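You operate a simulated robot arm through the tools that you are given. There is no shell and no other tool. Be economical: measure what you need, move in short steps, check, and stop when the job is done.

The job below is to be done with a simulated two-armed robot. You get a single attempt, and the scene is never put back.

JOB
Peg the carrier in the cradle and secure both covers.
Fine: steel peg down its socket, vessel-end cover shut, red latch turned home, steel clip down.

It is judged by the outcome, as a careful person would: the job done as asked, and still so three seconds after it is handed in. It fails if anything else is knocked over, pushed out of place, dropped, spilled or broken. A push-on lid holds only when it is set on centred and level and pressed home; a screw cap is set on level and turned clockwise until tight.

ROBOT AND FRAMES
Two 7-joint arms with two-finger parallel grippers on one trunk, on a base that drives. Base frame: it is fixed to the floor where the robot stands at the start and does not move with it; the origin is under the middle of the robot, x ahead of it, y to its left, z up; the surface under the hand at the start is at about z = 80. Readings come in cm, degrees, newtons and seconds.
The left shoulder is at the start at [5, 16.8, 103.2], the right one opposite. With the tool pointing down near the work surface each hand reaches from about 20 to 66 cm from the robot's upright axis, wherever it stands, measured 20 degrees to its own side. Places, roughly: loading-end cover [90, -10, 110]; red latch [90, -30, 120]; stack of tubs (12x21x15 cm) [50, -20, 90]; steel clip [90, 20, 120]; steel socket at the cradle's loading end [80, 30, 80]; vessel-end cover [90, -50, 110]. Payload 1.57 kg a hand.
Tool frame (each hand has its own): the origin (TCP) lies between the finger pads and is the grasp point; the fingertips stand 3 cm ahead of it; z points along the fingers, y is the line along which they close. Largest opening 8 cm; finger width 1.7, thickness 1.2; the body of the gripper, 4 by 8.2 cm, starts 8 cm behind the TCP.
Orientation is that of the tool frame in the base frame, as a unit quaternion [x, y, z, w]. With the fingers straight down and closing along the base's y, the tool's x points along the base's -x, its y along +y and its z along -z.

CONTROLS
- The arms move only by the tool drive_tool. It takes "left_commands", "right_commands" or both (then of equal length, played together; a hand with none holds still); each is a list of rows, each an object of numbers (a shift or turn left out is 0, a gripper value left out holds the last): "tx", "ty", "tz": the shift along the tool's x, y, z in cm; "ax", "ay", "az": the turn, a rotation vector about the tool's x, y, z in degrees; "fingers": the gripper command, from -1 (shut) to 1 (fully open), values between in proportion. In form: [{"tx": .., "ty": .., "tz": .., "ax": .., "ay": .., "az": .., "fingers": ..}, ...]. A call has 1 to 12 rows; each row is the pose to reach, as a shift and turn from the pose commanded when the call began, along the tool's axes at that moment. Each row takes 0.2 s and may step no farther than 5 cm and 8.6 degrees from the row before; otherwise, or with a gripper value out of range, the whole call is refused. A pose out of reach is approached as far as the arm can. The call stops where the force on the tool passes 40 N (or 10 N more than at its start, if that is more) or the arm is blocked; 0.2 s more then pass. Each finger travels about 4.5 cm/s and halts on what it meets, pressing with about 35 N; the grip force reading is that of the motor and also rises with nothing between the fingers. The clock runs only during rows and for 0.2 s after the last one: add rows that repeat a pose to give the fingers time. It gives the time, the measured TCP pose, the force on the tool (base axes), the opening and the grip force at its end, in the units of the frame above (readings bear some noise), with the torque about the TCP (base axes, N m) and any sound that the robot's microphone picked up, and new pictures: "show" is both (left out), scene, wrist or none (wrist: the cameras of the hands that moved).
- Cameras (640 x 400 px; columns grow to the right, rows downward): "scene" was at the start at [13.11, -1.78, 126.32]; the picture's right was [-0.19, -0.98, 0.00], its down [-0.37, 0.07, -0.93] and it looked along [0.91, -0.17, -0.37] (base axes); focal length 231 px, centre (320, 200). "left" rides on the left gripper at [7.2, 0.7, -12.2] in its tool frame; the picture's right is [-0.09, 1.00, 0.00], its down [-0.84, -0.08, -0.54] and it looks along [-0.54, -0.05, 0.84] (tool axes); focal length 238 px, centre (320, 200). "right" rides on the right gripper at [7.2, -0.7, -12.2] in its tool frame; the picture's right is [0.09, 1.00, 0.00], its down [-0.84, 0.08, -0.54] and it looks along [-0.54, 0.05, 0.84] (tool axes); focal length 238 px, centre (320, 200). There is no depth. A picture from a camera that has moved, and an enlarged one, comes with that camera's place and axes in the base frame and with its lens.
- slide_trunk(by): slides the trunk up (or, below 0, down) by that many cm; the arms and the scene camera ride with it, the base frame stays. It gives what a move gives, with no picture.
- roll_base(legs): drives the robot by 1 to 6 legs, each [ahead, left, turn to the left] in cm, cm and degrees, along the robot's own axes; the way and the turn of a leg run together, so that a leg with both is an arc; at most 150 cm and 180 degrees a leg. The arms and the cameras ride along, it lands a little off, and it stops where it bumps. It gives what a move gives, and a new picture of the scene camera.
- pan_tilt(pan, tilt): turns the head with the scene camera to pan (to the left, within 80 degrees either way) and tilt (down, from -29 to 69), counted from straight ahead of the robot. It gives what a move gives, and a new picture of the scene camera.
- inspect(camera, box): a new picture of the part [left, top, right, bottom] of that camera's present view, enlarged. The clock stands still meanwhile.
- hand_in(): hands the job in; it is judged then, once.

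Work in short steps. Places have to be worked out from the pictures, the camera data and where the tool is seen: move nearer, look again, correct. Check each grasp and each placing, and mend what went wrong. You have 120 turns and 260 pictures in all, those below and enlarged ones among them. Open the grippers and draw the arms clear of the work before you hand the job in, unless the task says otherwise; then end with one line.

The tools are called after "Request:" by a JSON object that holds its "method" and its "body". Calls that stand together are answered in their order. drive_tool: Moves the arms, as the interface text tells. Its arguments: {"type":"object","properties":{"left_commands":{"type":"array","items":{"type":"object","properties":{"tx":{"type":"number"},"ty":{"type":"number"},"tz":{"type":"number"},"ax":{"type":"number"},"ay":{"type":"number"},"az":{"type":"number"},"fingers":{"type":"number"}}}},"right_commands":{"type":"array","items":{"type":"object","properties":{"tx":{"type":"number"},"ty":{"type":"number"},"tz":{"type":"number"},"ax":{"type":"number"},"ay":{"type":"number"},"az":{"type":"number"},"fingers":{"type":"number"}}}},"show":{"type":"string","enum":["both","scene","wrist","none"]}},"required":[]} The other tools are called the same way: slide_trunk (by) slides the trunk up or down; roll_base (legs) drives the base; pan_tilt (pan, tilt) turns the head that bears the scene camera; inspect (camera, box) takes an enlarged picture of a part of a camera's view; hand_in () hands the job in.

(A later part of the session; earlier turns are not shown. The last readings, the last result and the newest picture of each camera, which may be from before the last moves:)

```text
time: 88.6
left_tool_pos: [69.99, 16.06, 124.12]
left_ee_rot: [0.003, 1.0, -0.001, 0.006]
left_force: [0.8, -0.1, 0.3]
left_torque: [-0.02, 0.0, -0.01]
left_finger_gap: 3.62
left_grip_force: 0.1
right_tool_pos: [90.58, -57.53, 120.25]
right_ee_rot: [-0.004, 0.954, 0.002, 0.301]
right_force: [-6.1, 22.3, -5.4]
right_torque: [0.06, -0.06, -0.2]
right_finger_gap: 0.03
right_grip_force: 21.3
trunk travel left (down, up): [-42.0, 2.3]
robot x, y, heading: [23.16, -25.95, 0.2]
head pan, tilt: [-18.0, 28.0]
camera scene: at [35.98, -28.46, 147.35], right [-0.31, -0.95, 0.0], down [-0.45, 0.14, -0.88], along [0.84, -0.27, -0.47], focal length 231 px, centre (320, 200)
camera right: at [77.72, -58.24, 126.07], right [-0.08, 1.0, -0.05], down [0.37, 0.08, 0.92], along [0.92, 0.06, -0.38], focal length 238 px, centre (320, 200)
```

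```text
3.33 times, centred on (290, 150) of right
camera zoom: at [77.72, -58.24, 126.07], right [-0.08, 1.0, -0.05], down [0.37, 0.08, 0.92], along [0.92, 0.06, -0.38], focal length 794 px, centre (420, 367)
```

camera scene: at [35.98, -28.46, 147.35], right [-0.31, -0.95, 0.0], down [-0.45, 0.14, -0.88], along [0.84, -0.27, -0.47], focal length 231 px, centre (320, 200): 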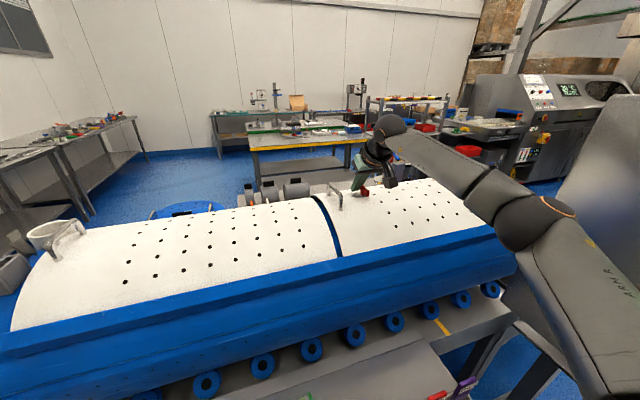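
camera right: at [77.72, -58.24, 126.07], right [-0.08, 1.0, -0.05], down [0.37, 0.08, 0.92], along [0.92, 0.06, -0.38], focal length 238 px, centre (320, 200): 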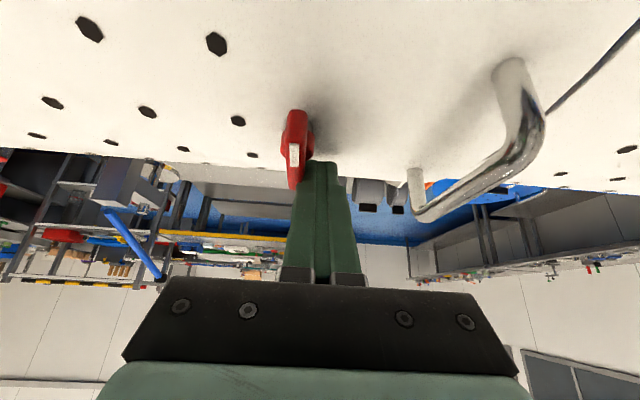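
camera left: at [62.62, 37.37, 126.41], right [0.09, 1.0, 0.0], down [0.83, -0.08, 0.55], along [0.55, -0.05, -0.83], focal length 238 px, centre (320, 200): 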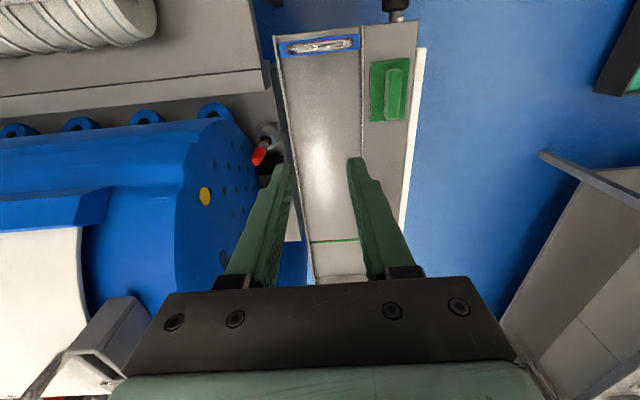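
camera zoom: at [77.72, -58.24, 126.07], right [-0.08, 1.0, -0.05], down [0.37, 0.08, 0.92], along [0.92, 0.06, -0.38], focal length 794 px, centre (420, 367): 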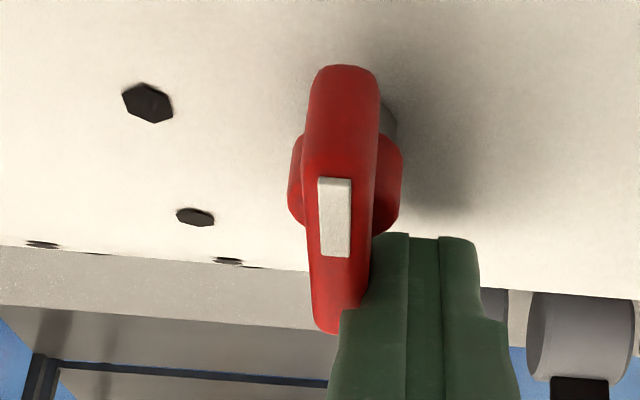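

The latch stopped firmly (22 N) at 90°, aligned across the cover: home. I retract the right hand and roll back left for the clip.

Request:
{"method": "drive_tool", "body": {"right_commands": [{"ty": 1}, {"ty": 1, "tz": -4}, {"ty": 1, "tz": -8}, {"ty": 1, "tz": -11, "tx": 3}, {"ty": 1, "tz": -12, "tx": 7}, {"ty": 1, "tz": -12, "tx": 11}], "show": "none"}}

Request:
{"method": "inspect", "body": {"camera": "scene", "box": [300, 150, 440, 240]}}

Request:
{"method": "roll_base", "body": {"legs": [[0, 20, 0]]}}

Request:
{"method": "pan_tilt", "body": {"pan": 25, "tilt": 28}}

```text
time: 90.0
left_tool_pos: [69.93, 15.59, 124.4]
left_ee_rot: [0.003, 1.0, 0.001, 0.006]
left_force: [-0.1, 0.7, 0.1]
left_torque: [-0.01, 0.0, 0.03]
left_finger_gap: 3.6
left_grip_force: 0.1
right_tool_pos: [74.63, -57.42, 123.75]
right_ee_rot: [0.001, 0.953, 0.0, 0.302]
right_force: [-0.2, -0.5, 0.7]
right_torque: [0.03, 0.0, -0.01]
right_finger_gap: 0.0
right_grip_force: 21.1
trunk travel left (down, up): [-42.0, 2.3]
robot x, y, heading: [23.74, -26.1, -0.1]
head pan, tilt: [-18.0, 28.0]
```

```text
4.44 times, centred on (370, 195) of scene
camera zoom: at [35.95, -28.93, 147.37], right [-0.31, -0.95, 0.0], down [-0.45, 0.15, -0.88], along [0.84, -0.27, -0.47], focal length 1027 px, centre (98, 222)
```

zoom: 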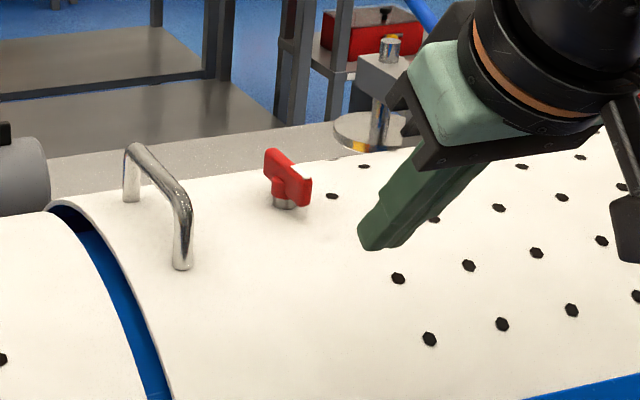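

```text
time: 92.4
left_tool_pos: [70.08, 35.74, 124.24]
left_ee_rot: [0.004, 1.0, 0.001, 0.006]
left_force: [0.3, -0.5, -0.7]
left_torque: [-0.04, 0.03, -0.02]
left_finger_gap: 3.62
left_grip_force: 0.1
right_tool_pos: [74.61, -37.3, 123.6]
right_ee_rot: [0.001, 0.954, 0.0, 0.301]
right_force: [-0.3, -0.1, 0.1]
right_torque: [-0.04, -0.01, -0.01]
right_finger_gap: 0.0
right_grip_force: 21.3
trunk travel left (down, up): [-42.0, 2.3]
robot x, y, heading: [23.38, -5.92, 0.2]
head pan, tilt: [-18.0, 28.0]
camera scene: at [36.04, -8.8, 147.35], right [-0.31, -0.95, 0.0], down [-0.45, 0.15, -0.88], along [0.84, -0.28, -0.47], focal length 231 px, centre (320, 200)
```

scene: 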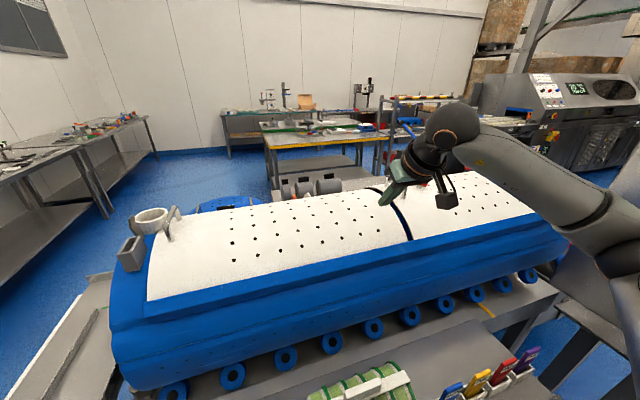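

```text
time: 93.5
left_tool_pos: [69.99, 35.62, 124.32]
left_ee_rot: [0.005, 1.0, 0.001, 0.007]
left_force: [0.2, -0.6, -0.3]
left_torque: [0.01, -0.04, 0.04]
left_finger_gap: 3.6
left_grip_force: 0.0
right_tool_pos: [74.57, -37.33, 123.82]
right_ee_rot: [0.002, 0.953, -0.001, 0.302]
right_force: [-0.3, -0.4, 0.0]
right_torque: [0.02, -0.03, -0.01]
right_finger_gap: 0.0
right_grip_force: 21.5
trunk travel left (down, up): [-42.0, 2.3]
robot x, y, heading: [23.01, -5.47, -0.2]
head pan, tilt: [25.0, 28.0]
camera scene: at [35.65, -2.16, 147.35], right [0.42, -0.91, 0.0], down [-0.43, -0.2, -0.88], along [0.8, 0.37, -0.47], focal length 231 px, centre (320, 200)
```

scene: 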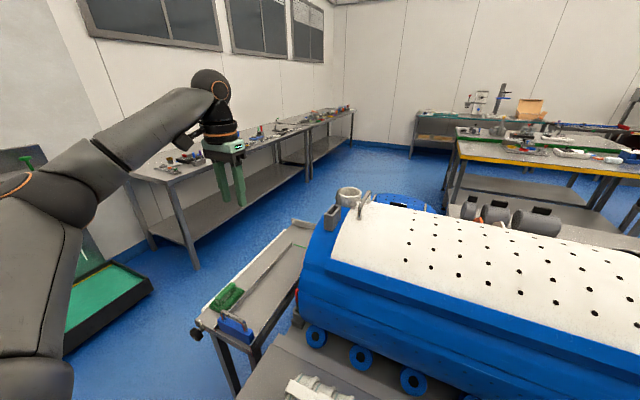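

I zoom on the clip, and check the peg, which is visible near (298, 295).

Request:
{"method": "inspect", "body": {"camera": "scene", "box": [310, 170, 400, 240]}}

Request:
{"method": "inspect", "body": {"camera": "scene", "box": [275, 265, 335, 335]}}

```text
5.71 times, centred on (355, 205) of scene
camera zoom: at [35.65, -2.16, 147.35], right [0.42, -0.91, 0.0], down [-0.43, -0.2, -0.88], along [0.8, 0.37, -0.47], focal length 1320 px, centre (120, 171)
```

zoom: 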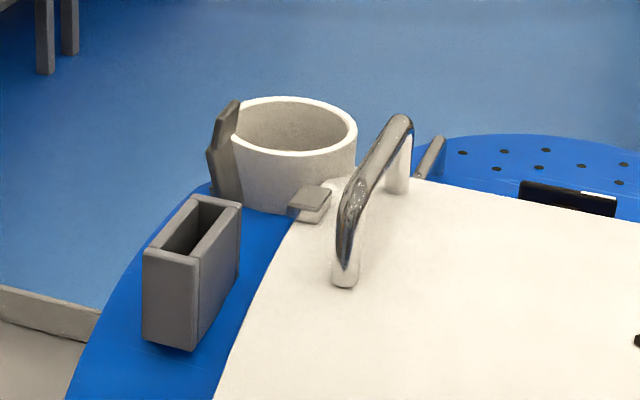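

```text
5.71 times, centred on (305, 300) of scene
camera zoom: at [35.65, -2.16, 147.35], right [0.42, -0.91, 0.0], down [-0.43, -0.2, -0.88], along [0.8, 0.37, -0.47], focal length 1320 px, centre (406, -371)
```

zoom: 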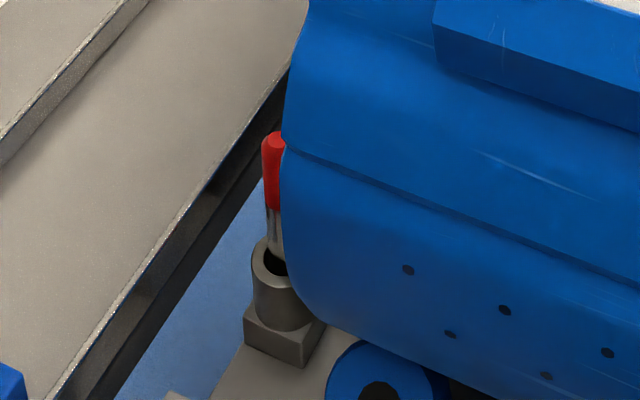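

The peg sits deep with about 3.3 cm of steel showing. The clip's hinge works out near (86, 16.5, 117), its top near z 122. I bring the left hand, pitched 35°, near for a closer look.

Request:
{"method": "drive_tool", "body": {"left_commands": [{"ty": -2.5, "tz": -1.5, "ay": -7, "fingers": -1}, {"ty": -5, "tz": -3, "ay": -14}, {"ty": -7.5, "tz": -4.5, "ay": -21}, {"ty": -10, "tz": -6, "ay": -28}, {"ty": -12.5, "tz": -7, "ay": -35}]}}

Request:
{"method": "inspect", "body": {"camera": "left", "box": [180, 80, 340, 200]}}

Request:
{"method": "inspect", "body": {"camera": "scene", "box": [310, 160, 400, 240]}}

```text
time: 94.7
left_tool_pos: [69.99, 23.17, 131.41]
left_ee_rot: [0.004, 0.952, 0.0, 0.307]
left_force: [-0.2, 0.6, 0.6]
left_torque: [0.0, 0.01, 0.0]
left_finger_gap: 0.0
left_grip_force: 21.7
right_tool_pos: [74.76, -37.29, 123.73]
right_ee_rot: [0.001, 0.954, 0.0, 0.301]
right_force: [0.3, 0.2, 0.1]
right_torque: [0.0, -0.01, -0.01]
right_finger_gap: 0.0
right_grip_force: 21.6
trunk travel left (down, up): [-42.0, 2.3]
robot x, y, heading: [23.92, -5.55, -0.3]
head pan, tilt: [25.0, 28.0]
camera scene: at [35.64, -2.18, 147.36], right [0.42, -0.91, 0.0], down [-0.43, -0.2, -0.88], along [0.8, 0.37, -0.47], focal length 231 px, centre (320, 200)
camera left: at [57.03, 23.9, 137.04], right [0.08, 1.0, 0.06], down [0.36, -0.08, 0.93], along [0.93, -0.06, -0.37], focal length 238 px, centre (320, 200)
```

scene: 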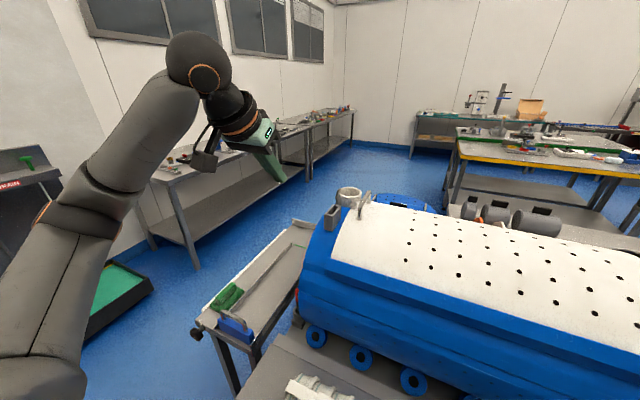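
left: 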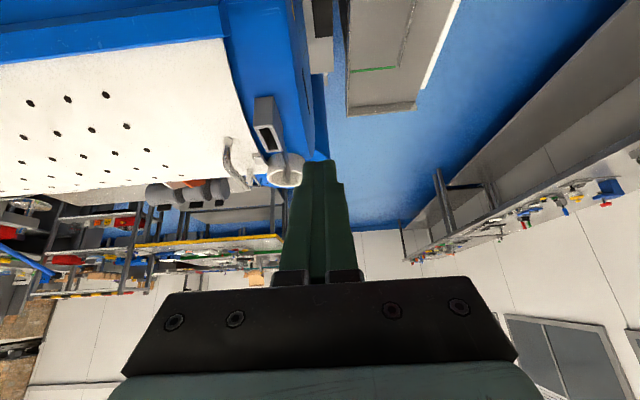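

```text
3.33 times, centred on (260, 140) of left
camera zoom: at [57.03, 23.9, 137.04], right [0.08, 1.0, 0.06], down [0.36, -0.08, 0.93], along [0.93, -0.06, -0.37], focal length 794 px, centre (520, 400)
```

zoom: 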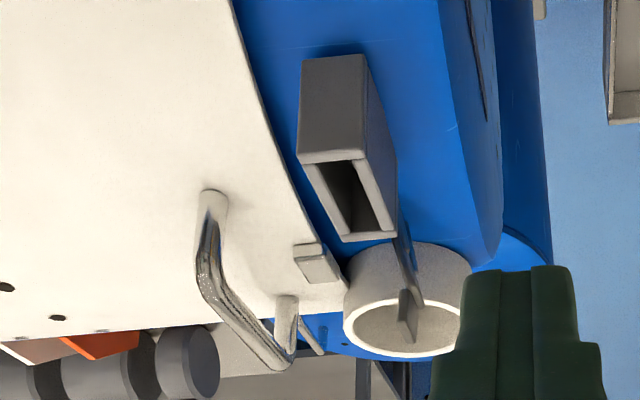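

```text
5.00 times, centred on (355, 200) of scene
camera zoom: at [35.64, -2.18, 147.36], right [0.42, -0.91, 0.0], down [-0.43, -0.2, -0.88], along [0.8, 0.37, -0.47], focal length 1155 px, centre (145, 200)
```

zoom: 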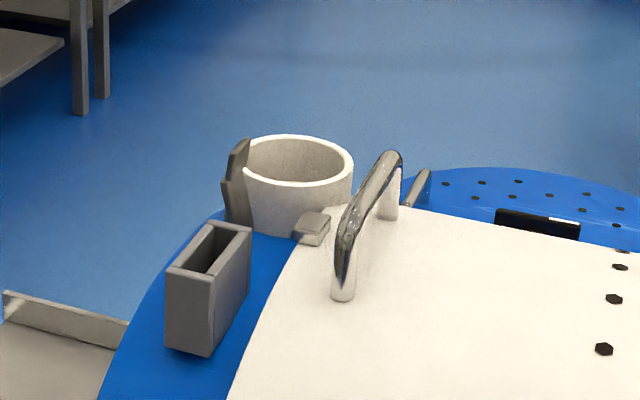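

Triangulated: clip hinge (88.5, 16.8, 116), clip top (89, 16.9, 121), tab (88.7, 12.6, 116.8); pocket in front (x 80–85), pot behind (x>92). I place the closed fingertips on the +y side of the clip.

Request:
{"method": "drive_tool", "body": {"left_commands": [{"tx": -1.7, "ty": -0.6, "tz": 3.7}, {"tx": -3.4, "ty": -1.2, "tz": 7.4}, {"tx": -5.1, "ty": -1.8, "tz": 11}, {"tx": -6.8, "ty": -2.4, "tz": 14.7}, {"tx": -8.4, "ty": -2.8, "tz": 18.3}]}}

Request:
{"method": "inspect", "body": {"camera": "left", "box": [200, 80, 360, 200]}}

Request:
{"method": "inspect", "body": {"camera": "scene", "box": [310, 160, 400, 240]}}

```text
time: 95.9
left_tool_pos: [87.59, 20.15, 121.06]
left_ee_rot: [0.004, 0.952, 0.0, 0.306]
left_force: [-0.2, -0.4, 0.1]
left_torque: [0.01, 0.02, 0.0]
left_finger_gap: 0.02
left_grip_force: 21.8
right_tool_pos: [74.65, -37.37, 123.8]
right_ee_rot: [0.002, 0.954, 0.0, 0.301]
right_force: [-0.3, -0.5, -0.7]
right_torque: [0.01, -0.02, 0.0]
right_finger_gap: 0.0
right_grip_force: 21.3
trunk travel left (down, up): [-42.0, 2.3]
robot x, y, heading: [23.49, -6.21, 0.1]
head pan, tilt: [25.0, 28.0]
camera scene: at [35.72, -2.18, 147.35], right [0.42, -0.91, 0.0], down [-0.43, -0.2, -0.88], along [0.8, 0.37, -0.47], focal length 231 px, centre (320, 200)
camera left: at [74.64, 20.91, 126.76], right [0.08, 0.99, 0.06], down [0.36, -0.08, 0.93], along [0.93, -0.06, -0.37], focal length 238 px, centre (320, 200)
```

scene: 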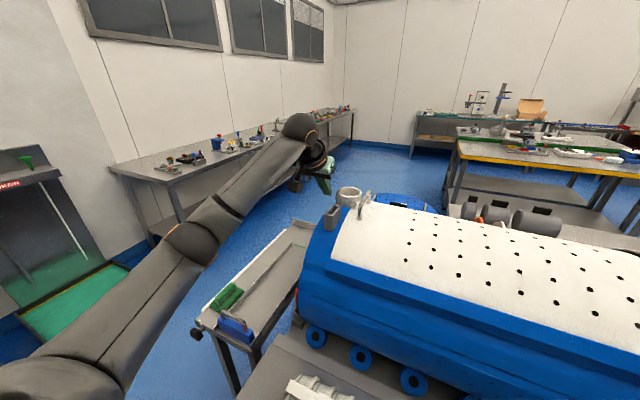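
left: 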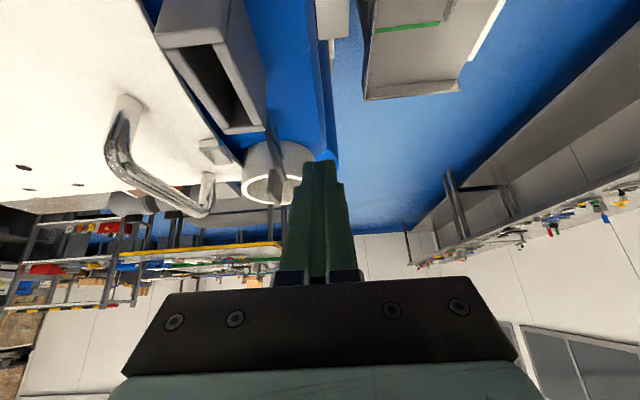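

```text
3.33 times, centred on (280, 140) of left
camera zoom: at [74.64, 20.91, 126.76], right [0.08, 0.99, 0.06], down [0.36, -0.08, 0.93], along [0.93, -0.06, -0.37], focal length 794 px, centre (453, 400)
```

zoom: 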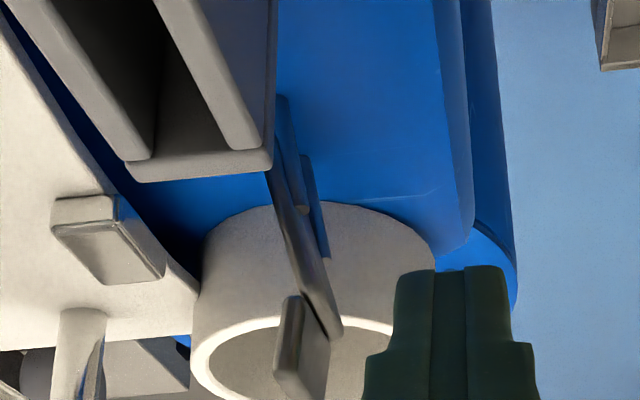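

```text
5.00 times, centred on (355, 200) of scene
camera zoom: at [35.72, -2.18, 147.35], right [0.42, -0.91, 0.0], down [-0.43, -0.2, -0.88], along [0.8, 0.37, -0.47], focal length 1155 px, centre (145, 200)
```

zoom: 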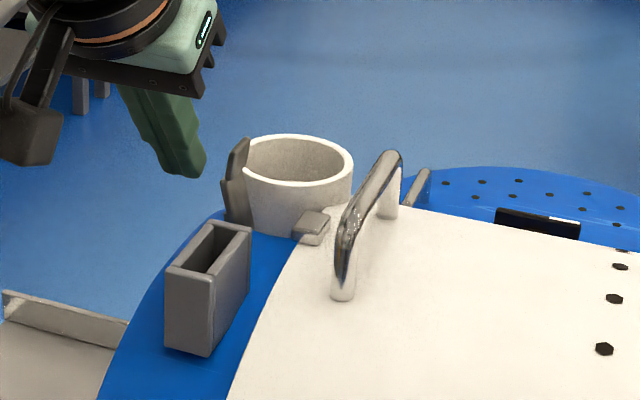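

The clip's hooked tip clearly folds toward the tab. I sweep the fingers toward −y to push it over.

Request:
{"method": "drive_tool", "body": {"left_commands": [{"ty": -0.8}, {"ty": -1.6}, {"ty": -2.4}, {"ty": -3.2}, {"ty": -4}, {"ty": -4.8}]}}

Request:
{"method": "inspect", "body": {"camera": "scene", "box": [310, 160, 400, 240]}}

Request:
{"method": "inspect", "body": {"camera": "left", "box": [220, 60, 380, 200]}}

```text
time: 97.1
left_tool_pos: [87.29, 18.63, 121.38]
left_ee_rot: [-0.012, 0.952, 0.015, 0.306]
left_force: [-3.5, 15.1, -0.8]
left_torque: [0.34, 0.09, 0.08]
left_finger_gap: 0.0
left_grip_force: 21.3
right_tool_pos: [74.76, -37.09, 123.85]
right_ee_rot: [0.0, 0.953, 0.0, 0.303]
right_force: [-1.2, -0.4, -0.2]
right_torque: [0.07, 0.02, 0.04]
right_finger_gap: 0.01
right_grip_force: 20.9
trunk travel left (down, up): [-42.0, 2.3]
robot x, y, heading: [23.44, -6.2, 0.2]
head pan, tilt: [25.0, 28.0]
stopped in row 5 (left hand): the force on the tool passed its limit at 42 N (the readings are from after the stop); the commanded pose is now the measured one
camera scene: at [35.61, -2.07, 147.35], right [0.42, -0.91, 0.0], down [-0.42, -0.2, -0.88], along [0.8, 0.37, -0.47], focal length 231 px, centre (320, 200)
camera left: at [74.46, 18.72, 127.01], right [0.04, 1.0, 0.08], down [0.37, -0.09, 0.93], along [0.93, -0.01, -0.37], focal length 238 px, centre (320, 200)
```

scene: 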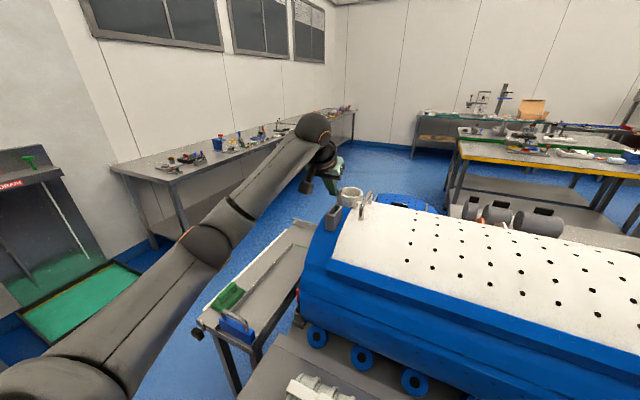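
left: 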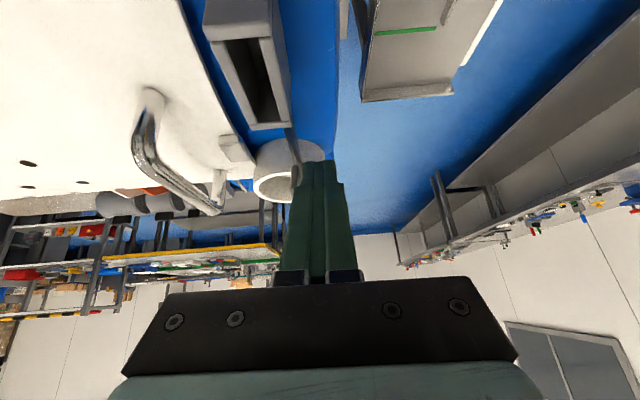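

```text
5.00 times, centred on (355, 200) of scene
camera zoom: at [35.61, -2.07, 147.35], right [0.42, -0.91, 0.0], down [-0.42, -0.2, -0.88], along [0.8, 0.37, -0.47], focal length 1155 px, centre (145, 200)
```

zoom: 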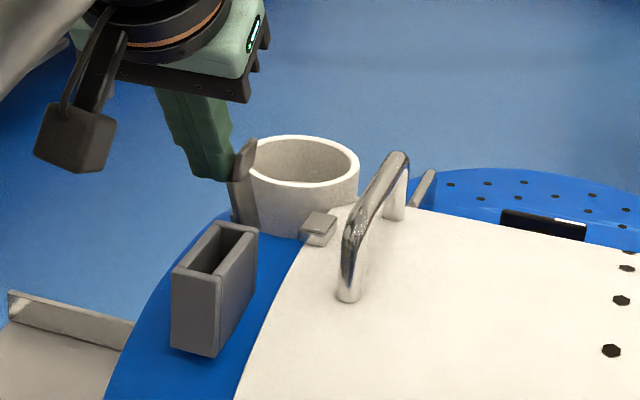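

```text
2.86 times, centred on (300, 130) of left
camera zoom: at [74.46, 18.72, 127.01], right [0.04, 1.0, 0.08], down [0.37, -0.09, 0.93], along [0.93, -0.01, -0.37], focal length 681 px, centre (377, 400)
```

zoom: 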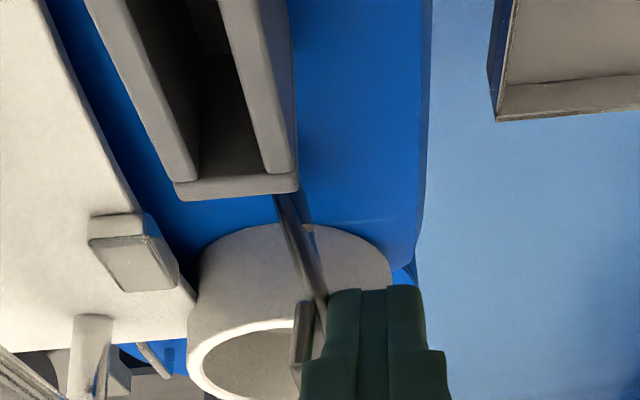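

The clip resisted 42 N without moving. I back off and take a closer look at how it is built.

Request:
{"method": "drive_tool", "body": {"left_commands": [{"ty": 2}, {"ty": 3, "tz": -4}, {"ty": 3, "tz": -8}], "show": "none"}}

Request:
{"method": "inspect", "body": {"camera": "left", "box": [220, 70, 320, 190]}}

Request:
{"method": "inspect", "body": {"camera": "scene", "box": [340, 180, 380, 220]}}

```text
time: 97.9
left_tool_pos: [82.43, 20.77, 127.78]
left_ee_rot: [-0.008, 0.952, 0.011, 0.306]
left_force: [-0.5, -0.6, -0.3]
left_torque: [0.02, -0.04, 0.0]
left_finger_gap: 0.01
left_grip_force: 21.4
right_tool_pos: [74.77, -37.18, 123.76]
right_ee_rot: [0.0, 0.953, 0.0, 0.302]
right_force: [-0.2, -0.4, -0.6]
right_torque: [0.02, 0.03, -0.01]
right_finger_gap: 0.02
right_grip_force: 21.2
trunk travel left (down, up): [-42.0, 2.3]
robot x, y, heading: [23.31, -5.76, 0.2]
head pan, tilt: [25.0, 28.0]
```

```text
3.33 times, centred on (270, 130) of left
camera zoom: at [69.62, 21.14, 133.51], right [0.06, 1.0, 0.07], down [0.36, -0.08, 0.93], along [0.93, -0.03, -0.37], focal length 794 px, centre (487, 433)
```

zoom: 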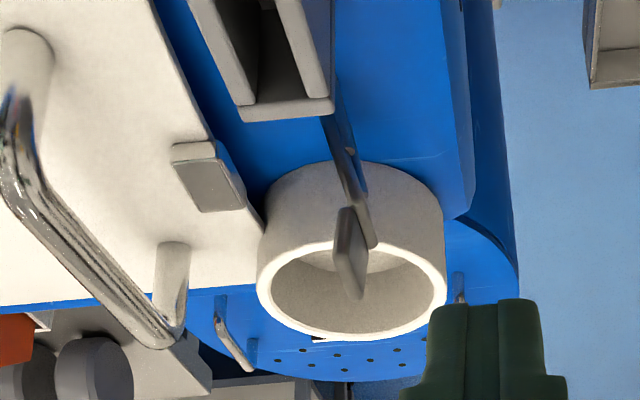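

```text
10.00 times, centred on (360, 200) of scene
camera zoom: at [35.6, -2.12, 147.36], right [0.42, -0.91, 0.0], down [-0.43, -0.2, -0.88], along [0.8, 0.37, -0.47], focal length 2310 px, centre (-80, 200)
```

zoom: 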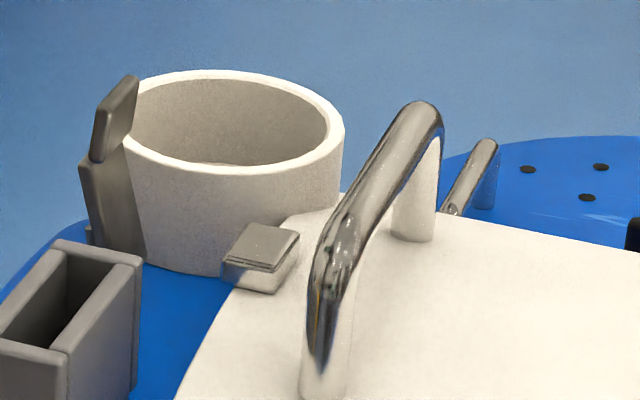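

The geometry confirms folding toward the tab; my push was low (z≈119, near the hinge). I push again right at the clip's top for more leverage.

Request:
{"method": "drive_tool", "body": {"left_commands": [{"tx": -0.5, "tz": 3.5}, {"tx": -1, "ty": -0.9, "tz": 7.0}, {"tx": -1, "ty": -1.9, "tz": 7.0}, {"tx": -1, "ty": -2.9, "tz": 7.0}, {"tx": -1, "ty": -3.9, "tz": 7.0}, {"tx": -1, "ty": -4.9, "tz": 7.2}]}}

Request:
{"method": "inspect", "body": {"camera": "scene", "box": [330, 170, 390, 220]}}

```text
time: 99.5
left_tool_pos: [87.54, 18.01, 122.74]
left_ee_rot: [-0.024, 0.952, 0.024, 0.306]
left_force: [-7.1, 14.7, 0.4]
left_torque: [0.44, 0.22, 0.15]
left_finger_gap: 0.0
left_grip_force: 21.1
right_tool_pos: [74.82, -36.9, 123.81]
right_ee_rot: [0.0, 0.953, 0.0, 0.302]
right_force: [0.9, -1.5, -0.6]
right_torque: [0.03, 0.0, 0.02]
right_finger_gap: 0.0
right_grip_force: 20.9
trunk travel left (down, up): [-42.0, 2.3]
robot x, y, heading: [23.38, -5.71, 0.2]
head pan, tilt: [25.0, 28.0]
stopped in row 6 (left hand): the force on the tool passed its limit at 41 N (the readings are from after the stop); the commanded pose is now the measured one
camera scene: at [35.48, -1.95, 147.36], right [0.43, -0.9, 0.0], down [-0.42, -0.2, -0.88], along [0.8, 0.38, -0.47], focal length 231 px, centre (320, 200)
camera left: at [74.73, 17.79, 128.39], right [0.01, 1.0, 0.09], down [0.37, -0.09, 0.93], along [0.93, 0.02, -0.37], focal length 238 px, centre (320, 200)
```

scene: 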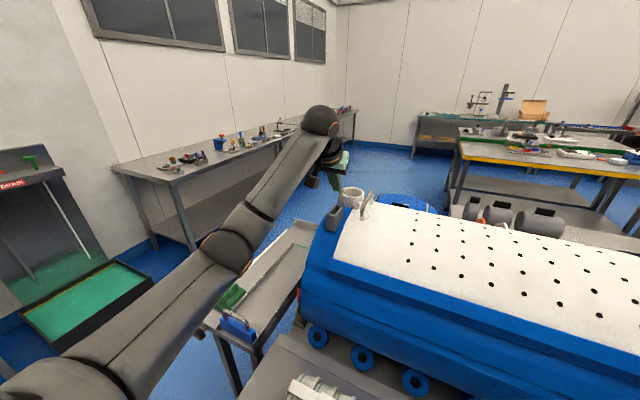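
left: 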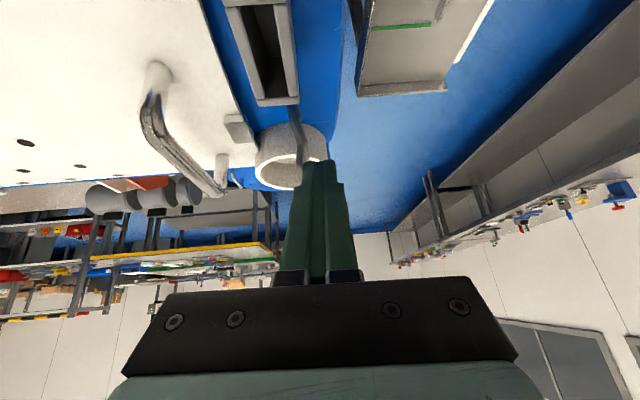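

```text
8.00 times, centred on (360, 195) of scene
camera zoom: at [35.48, -1.95, 147.36], right [0.43, -0.9, 0.0], down [-0.42, -0.2, -0.88], along [0.8, 0.38, -0.47], focal length 1848 px, centre (0, 240)
```

zoom: 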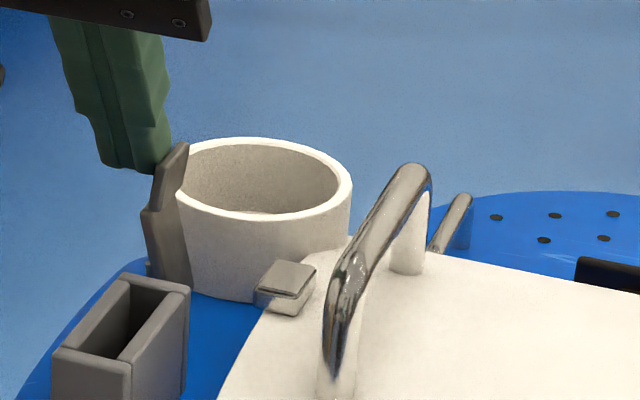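

Still no motion, so this may be the wrong direction. I back off sideways and take highly enlarged views from both cameras.

Request:
{"method": "drive_tool", "body": {"left_commands": [{"ty": 2}, {"ty": 4, "tz": -2}, {"ty": 6, "tz": -4}], "show": "none"}}

Request:
{"method": "inspect", "body": {"camera": "left", "box": [215, 70, 295, 190]}}

Request:
{"method": "inspect", "body": {"camera": "scene", "box": [345, 185, 370, 210]}}

```text
time: 100.2
left_tool_pos: [85.11, 23.22, 125.96]
left_ee_rot: [-0.018, 0.951, 0.02, 0.308]
left_force: [-0.7, -0.3, -0.6]
left_torque: [-0.03, -0.01, -0.01]
left_finger_gap: 0.0
left_grip_force: 21.2
right_tool_pos: [74.84, -36.87, 123.77]
right_ee_rot: [-0.001, 0.953, 0.0, 0.303]
right_force: [0.3, 0.6, -0.6]
right_torque: [-0.01, -0.03, 0.02]
right_finger_gap: 0.0
right_grip_force: 21.4
trunk travel left (down, up): [-42.0, 2.3]
robot x, y, heading: [23.57, -5.88, 0.2]
head pan, tilt: [25.0, 28.0]
```

```text
3.33 times, centred on (255, 130) of left
camera zoom: at [72.12, 23.16, 131.71], right [0.03, 1.0, 0.08], down [0.37, -0.08, 0.93], along [0.93, 0.0, -0.37], focal length 794 px, centre (537, 433)
```

zoom: 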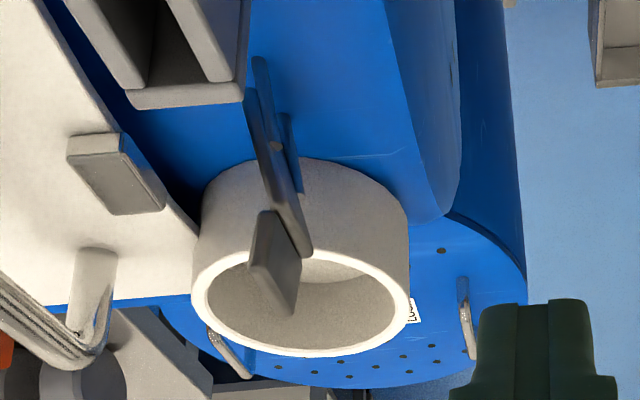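

```text
16.00 times, centred on (358, 198) of scene
camera zoom: at [35.59, -1.96, 147.35], right [0.42, -0.91, 0.0], down [-0.42, -0.2, -0.88], along [0.8, 0.38, -0.47], focal length 3696 px, centre (-280, 240)
```

zoom: 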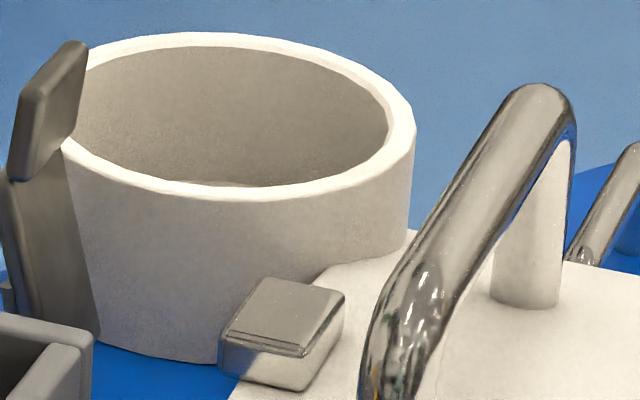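

Now it is clear: the arm is hinged along x between two fixed clevis plates reaching z≈119.5, and my finger hit those plates. I push higher, only on the arm's tip (z>120.3).

Request:
{"method": "drive_tool", "body": {"left_commands": [{"tx": -0.2, "ty": -1.6, "tz": 1.7}, {"tx": -0.4, "ty": -3.3, "tz": 3.3}, {"tx": -0.4, "ty": -4.3, "tz": 3.3}, {"tx": -0.4, "ty": -5.3, "tz": 3.3}, {"tx": -0.4, "ty": -6.3, "tz": 3.3}, {"tx": -0.4, "ty": -7.2, "tz": 3.3}]}}

Request:
{"method": "inspect", "body": {"camera": "scene", "box": [330, 170, 390, 220]}}

Request:
{"method": "inspect", "body": {"camera": "left", "box": [230, 80, 370, 190]}}

```text
time: 101.7
left_tool_pos: [87.74, 17.91, 123.41]
left_ee_rot: [-0.029, 0.951, 0.026, 0.308]
left_force: [2.2, 35.3, 7.0]
left_torque: [0.93, -0.12, 0.42]
left_finger_gap: 0.03
left_grip_force: 20.9
right_tool_pos: [74.78, -36.17, 123.97]
right_ee_rot: [-0.003, 0.953, -0.002, 0.301]
right_force: [-0.7, 0.0, -0.1]
right_torque: [0.0, 0.01, 0.01]
right_finger_gap: 0.03
right_grip_force: 21.6
trunk travel left (down, up): [-42.0, 2.3]
robot x, y, heading: [23.29, -5.79, 0.2]
head pan, tilt: [25.0, 28.0]
camera scene: at [35.56, -1.28, 147.35], right [0.43, -0.9, 0.0], down [-0.42, -0.2, -0.88], along [0.8, 0.37, -0.47], focal length 231 px, centre (320, 200)
camera left: at [74.81, 17.45, 129.07], right [0.0, 1.0, 0.09], down [0.36, -0.08, 0.93], along [0.93, 0.03, -0.36], focal length 238 px, centre (320, 200)
```

scene: 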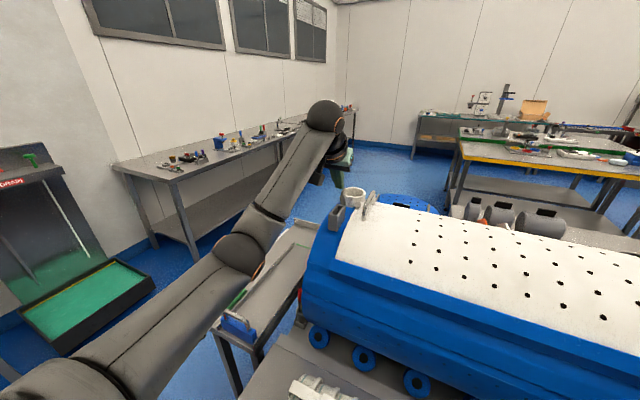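
left: 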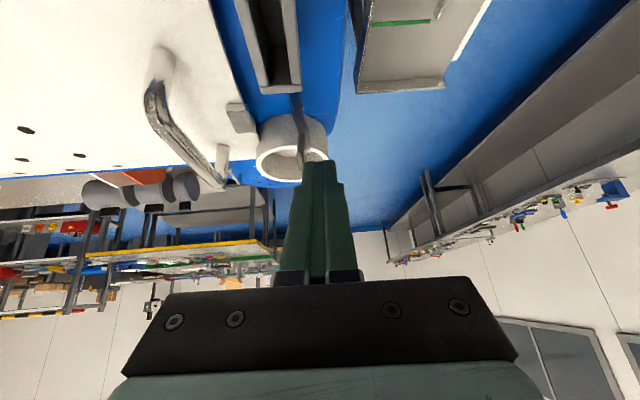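

```text
8.00 times, centred on (360, 195) of scene
camera zoom: at [35.56, -1.28, 147.35], right [0.43, -0.9, 0.0], down [-0.42, -0.2, -0.88], along [0.8, 0.37, -0.47], focal length 1848 px, centre (0, 240)
```

zoom: 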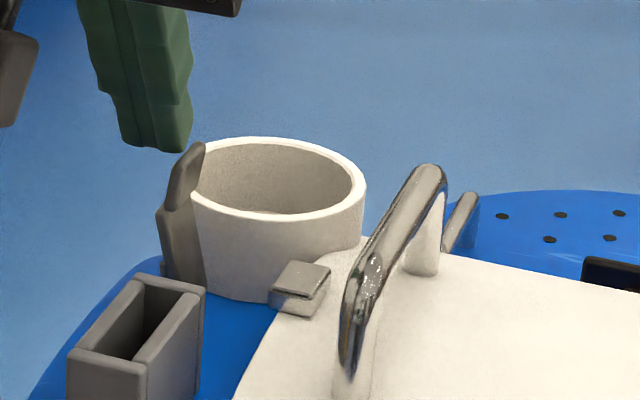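

```text
3.64 times, centred on (300, 135) of left
camera zoom: at [74.81, 17.45, 129.07], right [0.0, 1.0, 0.09], down [0.36, -0.08, 0.93], along [0.93, 0.03, -0.36], focal length 867 px, centre (393, 436)
```

zoom: 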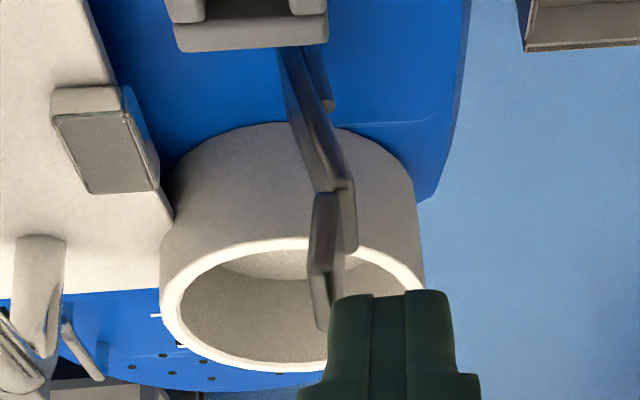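

Still stuck at 35 N on the tip. I need to see the hinge properly: I move the left hand outward and yaw it to look at the clip from the end side.

Request:
{"method": "drive_tool", "body": {"left_commands": [{"ty": 3}, {"tx": 1, "ty": 6.5, "tz": -2}, {"tx": 2, "ty": 10, "tz": -4, "ax": 4.4, "az": 6.1}, {"tx": 3, "ty": 13, "tz": -6, "ax": 8.8, "az": 12.2}, {"tx": 4, "ty": 16, "tz": -7, "ax": 13.2, "az": 18.3}, {"tx": 5, "ty": 18, "tz": -8, "ax": 17.5, "az": 24.4}, {"tx": 5.8, "ty": 20, "tz": -8.6, "ax": 21.9, "az": 30.4}, {"tx": 5.8, "ty": 20, "tz": -8.6, "ax": 26.3, "az": 36.5}], "show": "wrist"}}

```text
time: 103.5
left_tool_pos: [76.94, 35.61, 127.39]
left_ee_rot: [0.348, 0.889, -0.099, 0.281]
left_force: [0.1, -0.7, 0.3]
left_torque: [-0.02, -0.03, 0.02]
left_finger_gap: 0.0
left_grip_force: 21.4
right_tool_pos: [74.86, -36.89, 123.66]
right_ee_rot: [0.0, 0.954, 0.0, 0.301]
right_force: [0.1, -1.1, -0.5]
right_torque: [0.0, -0.03, 0.01]
right_finger_gap: 0.0
right_grip_force: 21.2
trunk travel left (down, up): [-42.0, 2.3]
robot x, y, heading: [23.42, -5.73, 0.3]
head pan, tilt: [25.0, 28.0]
camera left: at [67.91, 44.73, 133.4], right [0.73, 0.68, 0.07], down [0.22, -0.33, 0.92], along [0.65, -0.65, -0.39], focal length 238 px, centre (320, 200)
```

left: 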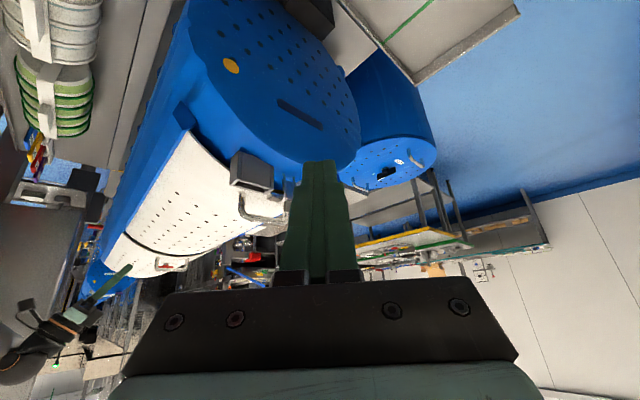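

I zoom on the clip next to the finger.

Request:
{"method": "inspect", "body": {"camera": "left", "box": [215, 140, 315, 230]}}

```text
4.44 times, centred on (265, 185) of left
camera zoom: at [67.91, 44.73, 133.4], right [0.73, 0.68, 0.07], down [0.22, -0.33, 0.92], along [0.65, -0.65, -0.39], focal length 1059 px, centre (564, 267)
```

zoom: 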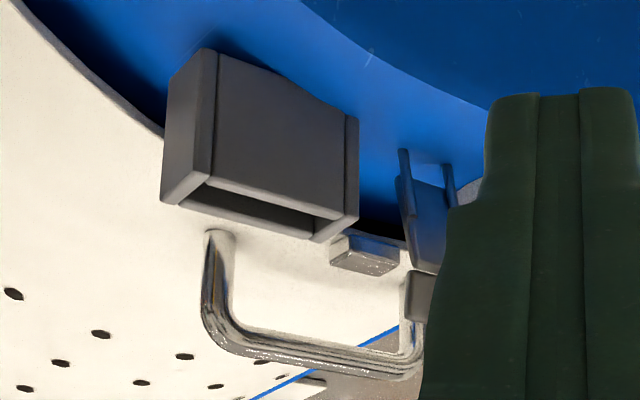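

I shift the hand a bit so the finger no longer covers the clip.

Request:
{"method": "drive_tool", "body": {"left_commands": [{"ty": 3}, {"ty": 6}], "show": "none"}}

Request:
{"method": "inspect", "body": {"camera": "left", "box": [200, 150, 280, 220]}}

Request:
{"method": "inspect", "body": {"camera": "left", "box": [215, 150, 265, 200]}}

```text
time: 104.0
left_tool_pos: [81.06, 40.06, 127.57]
left_ee_rot: [0.347, 0.889, -0.098, 0.282]
left_force: [-0.3, -0.4, -0.1]
left_torque: [0.01, -0.02, 0.01]
left_finger_gap: 0.01
left_grip_force: 21.4
right_tool_pos: [74.77, -36.95, 123.71]
right_ee_rot: [-0.001, 0.953, 0.001, 0.302]
right_force: [-0.1, -0.4, 0.6]
right_torque: [0.0, -0.01, 0.0]
right_finger_gap: 0.0
right_grip_force: 21.1
trunk travel left (down, up): [-42.0, 2.3]
robot x, y, heading: [23.46, -5.44, 0.2]
head pan, tilt: [25.0, 28.0]
```

```text
5.71 times, centred on (240, 185) of left
camera zoom: at [72.01, 49.17, 133.43], right [0.73, 0.68, 0.07], down [0.22, -0.33, 0.92], along [0.65, -0.65, -0.39], focal length 1362 px, centre (777, 286)
```

zoom: 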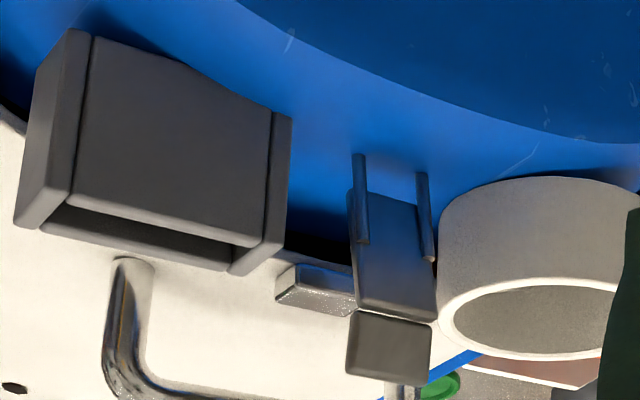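

```text
8.00 times, centred on (240, 175) of left
camera zoom: at [72.01, 49.17, 133.43], right [0.73, 0.68, 0.07], down [0.22, -0.33, 0.92], along [0.65, -0.65, -0.39], focal length 1907 px, centre (960, 400)
```

zoom: 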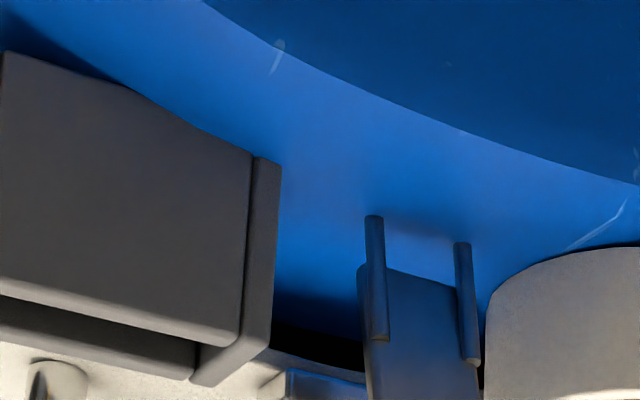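

From this side the arm plate stands behind two short posts. I bring the right hand's camera to look at the clip from the −y side.

Request:
{"method": "drive_tool", "body": {"right_commands": [{"tx": -0.2, "ty": 3.5, "tz": -2, "ax": -3.2, "az": -4.6}, {"tx": -0.4, "ty": 7, "tz": -4, "ax": -6.4, "az": -9.2}, {"tx": -0.6, "ty": 11, "tz": -5.5, "ax": -9.7, "az": -13.8}, {"tx": -0.8, "ty": 15, "tz": -7, "ax": -12.9, "az": -18.4}, {"tx": -1, "ty": 19, "tz": -8, "ax": -16.1, "az": -23}, {"tx": -1.1, "ty": 23, "tz": -8.5, "ax": -19.3, "az": -27.6}, {"tx": -1.2, "ty": 26.5, "tz": -8.8, "ax": -22.5, "az": -32.2}, {"tx": -1.3, "ty": 30, "tz": -8.8, "ax": -25.8, "az": -36.9}], "show": "wrist"}}

```text
time: 105.8
left_tool_pos: [81.1, 40.18, 127.31]
left_ee_rot: [0.346, 0.889, -0.099, 0.283]
left_force: [0.3, -0.1, 0.5]
left_torque: [0.03, 0.01, 0.02]
left_finger_gap: 0.0
left_grip_force: 21.1
right_tool_pos: [70.59, -6.68, 131.56]
right_ee_rot: [-0.367, 0.88, 0.114, 0.279]
right_force: [-0.5, 0.8, 0.4]
right_torque: [-0.03, 0.04, -0.01]
right_finger_gap: 0.0
right_grip_force: 20.8
trunk travel left (down, up): [-42.0, 2.3]
robot x, y, heading: [23.63, -5.49, 0.5]
head pan, tilt: [25.0, 28.0]
camera right: at [62.0, -16.27, 137.38], right [-0.76, 0.65, -0.06], down [0.21, 0.32, 0.92], along [0.62, 0.69, -0.38], focal length 238 px, centre (320, 200)
```

right: 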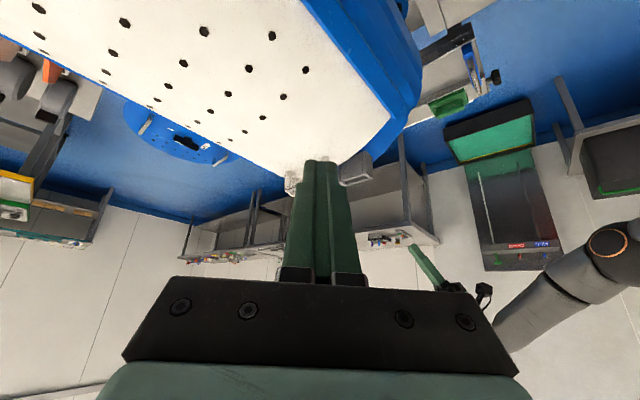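

The finger hides it again; I shift the hand sideways and zoom.

Request:
{"method": "drive_tool", "body": {"right_commands": [{"ty": -4}, {"ty": -8}], "show": "wrist"}}

Request:
{"method": "inspect", "body": {"camera": "right", "box": [340, 120, 440, 200]}}

```text
time: 106.5
left_tool_pos: [81.15, 39.98, 127.41]
left_ee_rot: [0.346, 0.889, -0.098, 0.282]
left_force: [0.6, 0.1, 0.3]
left_torque: [0.06, 0.01, -0.03]
left_finger_gap: 0.02
left_grip_force: 21.6
right_tool_pos: [76.69, -12.41, 131.46]
right_ee_rot: [-0.366, 0.881, 0.114, 0.278]
right_force: [0.2, 0.6, -0.4]
right_torque: [0.02, 0.01, 0.02]
right_finger_gap: 0.0
right_grip_force: 21.3
trunk travel left (down, up): [-42.0, 2.3]
robot x, y, heading: [23.49, -5.84, 0.2]
head pan, tilt: [25.0, 28.0]
camera right: at [67.94, -22.03, 137.3], right [-0.76, 0.65, -0.06], down [0.21, 0.32, 0.92], along [0.62, 0.69, -0.38], focal length 238 px, centre (320, 200)
```

right: 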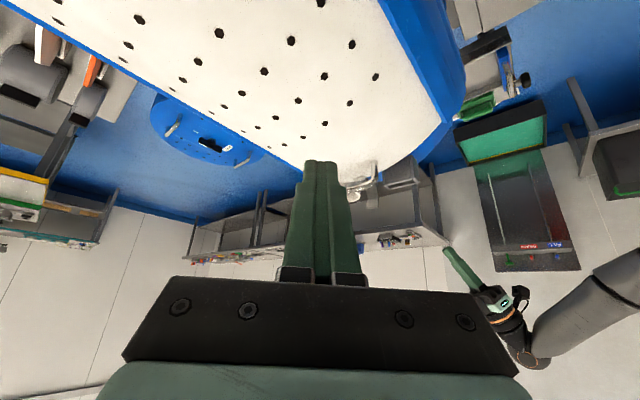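

```text
5.00 times, centred on (390, 160) of right
camera zoom: at [67.94, -22.03, 137.3], right [-0.76, 0.65, -0.06], down [0.21, 0.32, 0.92], along [0.62, 0.69, -0.38], focal length 1192 px, centre (-30, 400)
```

zoom: 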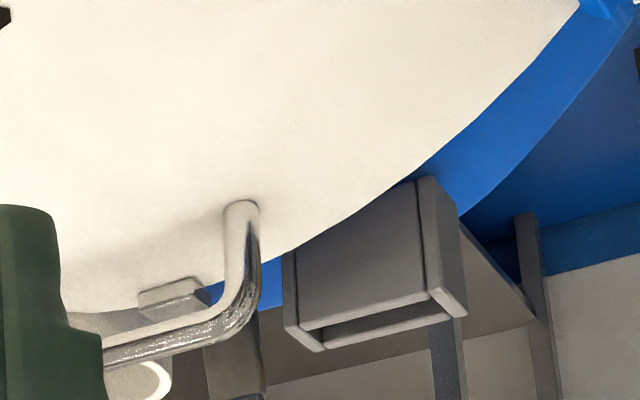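

The views confirm an arm with a hooked lip on a hinge base. I return the left hand above the clip (and clear the right hand) to test gently which way it gives, starting with a press from above.

Request:
{"method": "drive_tool", "body": {"left_commands": [{"tx": -2.5, "ty": -2, "tz": 2.3, "ax": -4.4, "az": -6.1}, {"tx": -5, "ty": -4, "tz": 4.7, "ax": -8.8, "az": -12.2}, {"tx": -7.6, "ty": -6, "tz": 7, "ax": -13.2, "az": -18.3}, {"tx": -10.1, "ty": -8, "tz": 9.3, "ax": -17.5, "az": -24.4}, {"tx": -12.7, "ty": -10, "tz": 11.7, "ax": -21.9, "az": -30.4}, {"tx": -15.2, "ty": -12, "tz": 14, "ax": -26.3, "az": -36.5}], "right_commands": [{"tx": 1.5, "ty": -1.8, "tz": -1}, {"tx": 3, "ty": -3.6, "tz": -2}, {"tx": 4.5, "ty": -5.4, "tz": -3}, {"tx": 6, "ty": -7.2, "tz": -4}, {"tx": 7.5, "ty": -9, "tz": -5}, {"tx": 8.7, "ty": -10.6, "tz": -6.1}], "show": "none"}}

Request:
{"method": "inspect", "body": {"camera": "left", "box": [240, 80, 380, 190]}}

Request:
{"method": "inspect", "body": {"camera": "scene", "box": [330, 160, 390, 220]}}

```text
time: 107.8
left_tool_pos: [88.46, 17.48, 124.72]
left_ee_rot: [-0.02, 0.951, 0.021, 0.307]
left_force: [-0.4, 0.4, -1.1]
left_torque: [0.02, 0.03, -0.03]
left_finger_gap: 0.0
left_grip_force: 21.6
right_tool_pos: [76.56, -17.63, 131.51]
right_ee_rot: [-0.365, 0.88, 0.115, 0.28]
right_force: [0.0, -1.0, -0.4]
right_torque: [-0.01, 0.02, 0.02]
right_finger_gap: 0.0
right_grip_force: 21.1
right hand out of reach, approached as far as the arm can: row 3, 4, 5, 6
trunk travel left (down, up): [-42.0, 2.3]
robot x, y, heading: [23.51, -5.68, 0.4]
head pan, tilt: [25.0, 28.0]
```

```text
3.64 times, centred on (310, 135) of left
camera zoom: at [75.5, 17.35, 130.4], right [0.02, 1.0, 0.08], down [0.37, -0.08, 0.93], along [0.93, 0.01, -0.37], focal length 867 px, centre (356, 436)
```

zoom: 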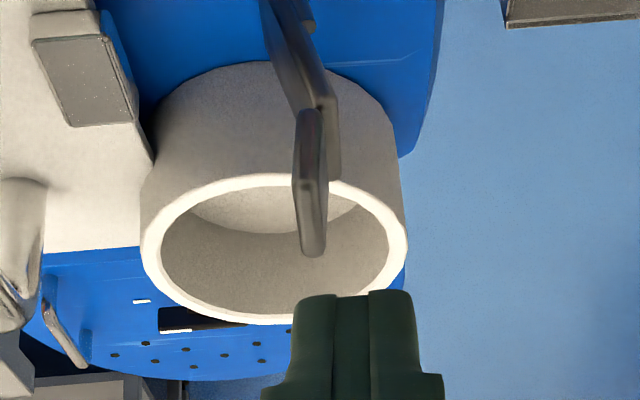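

```text
6.67 times, centred on (360, 190) of scene
camera zoom: at [35.63, -2.09, 147.36], right [0.43, -0.91, 0.0], down [-0.42, -0.2, -0.88], along [0.8, 0.38, -0.47], focal length 1540 px, centre (53, 267)
```

zoom: 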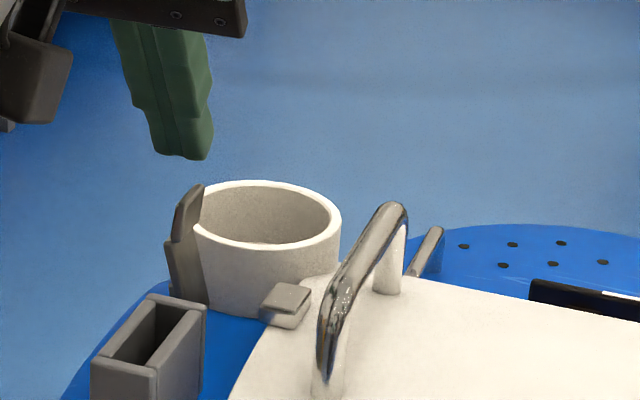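

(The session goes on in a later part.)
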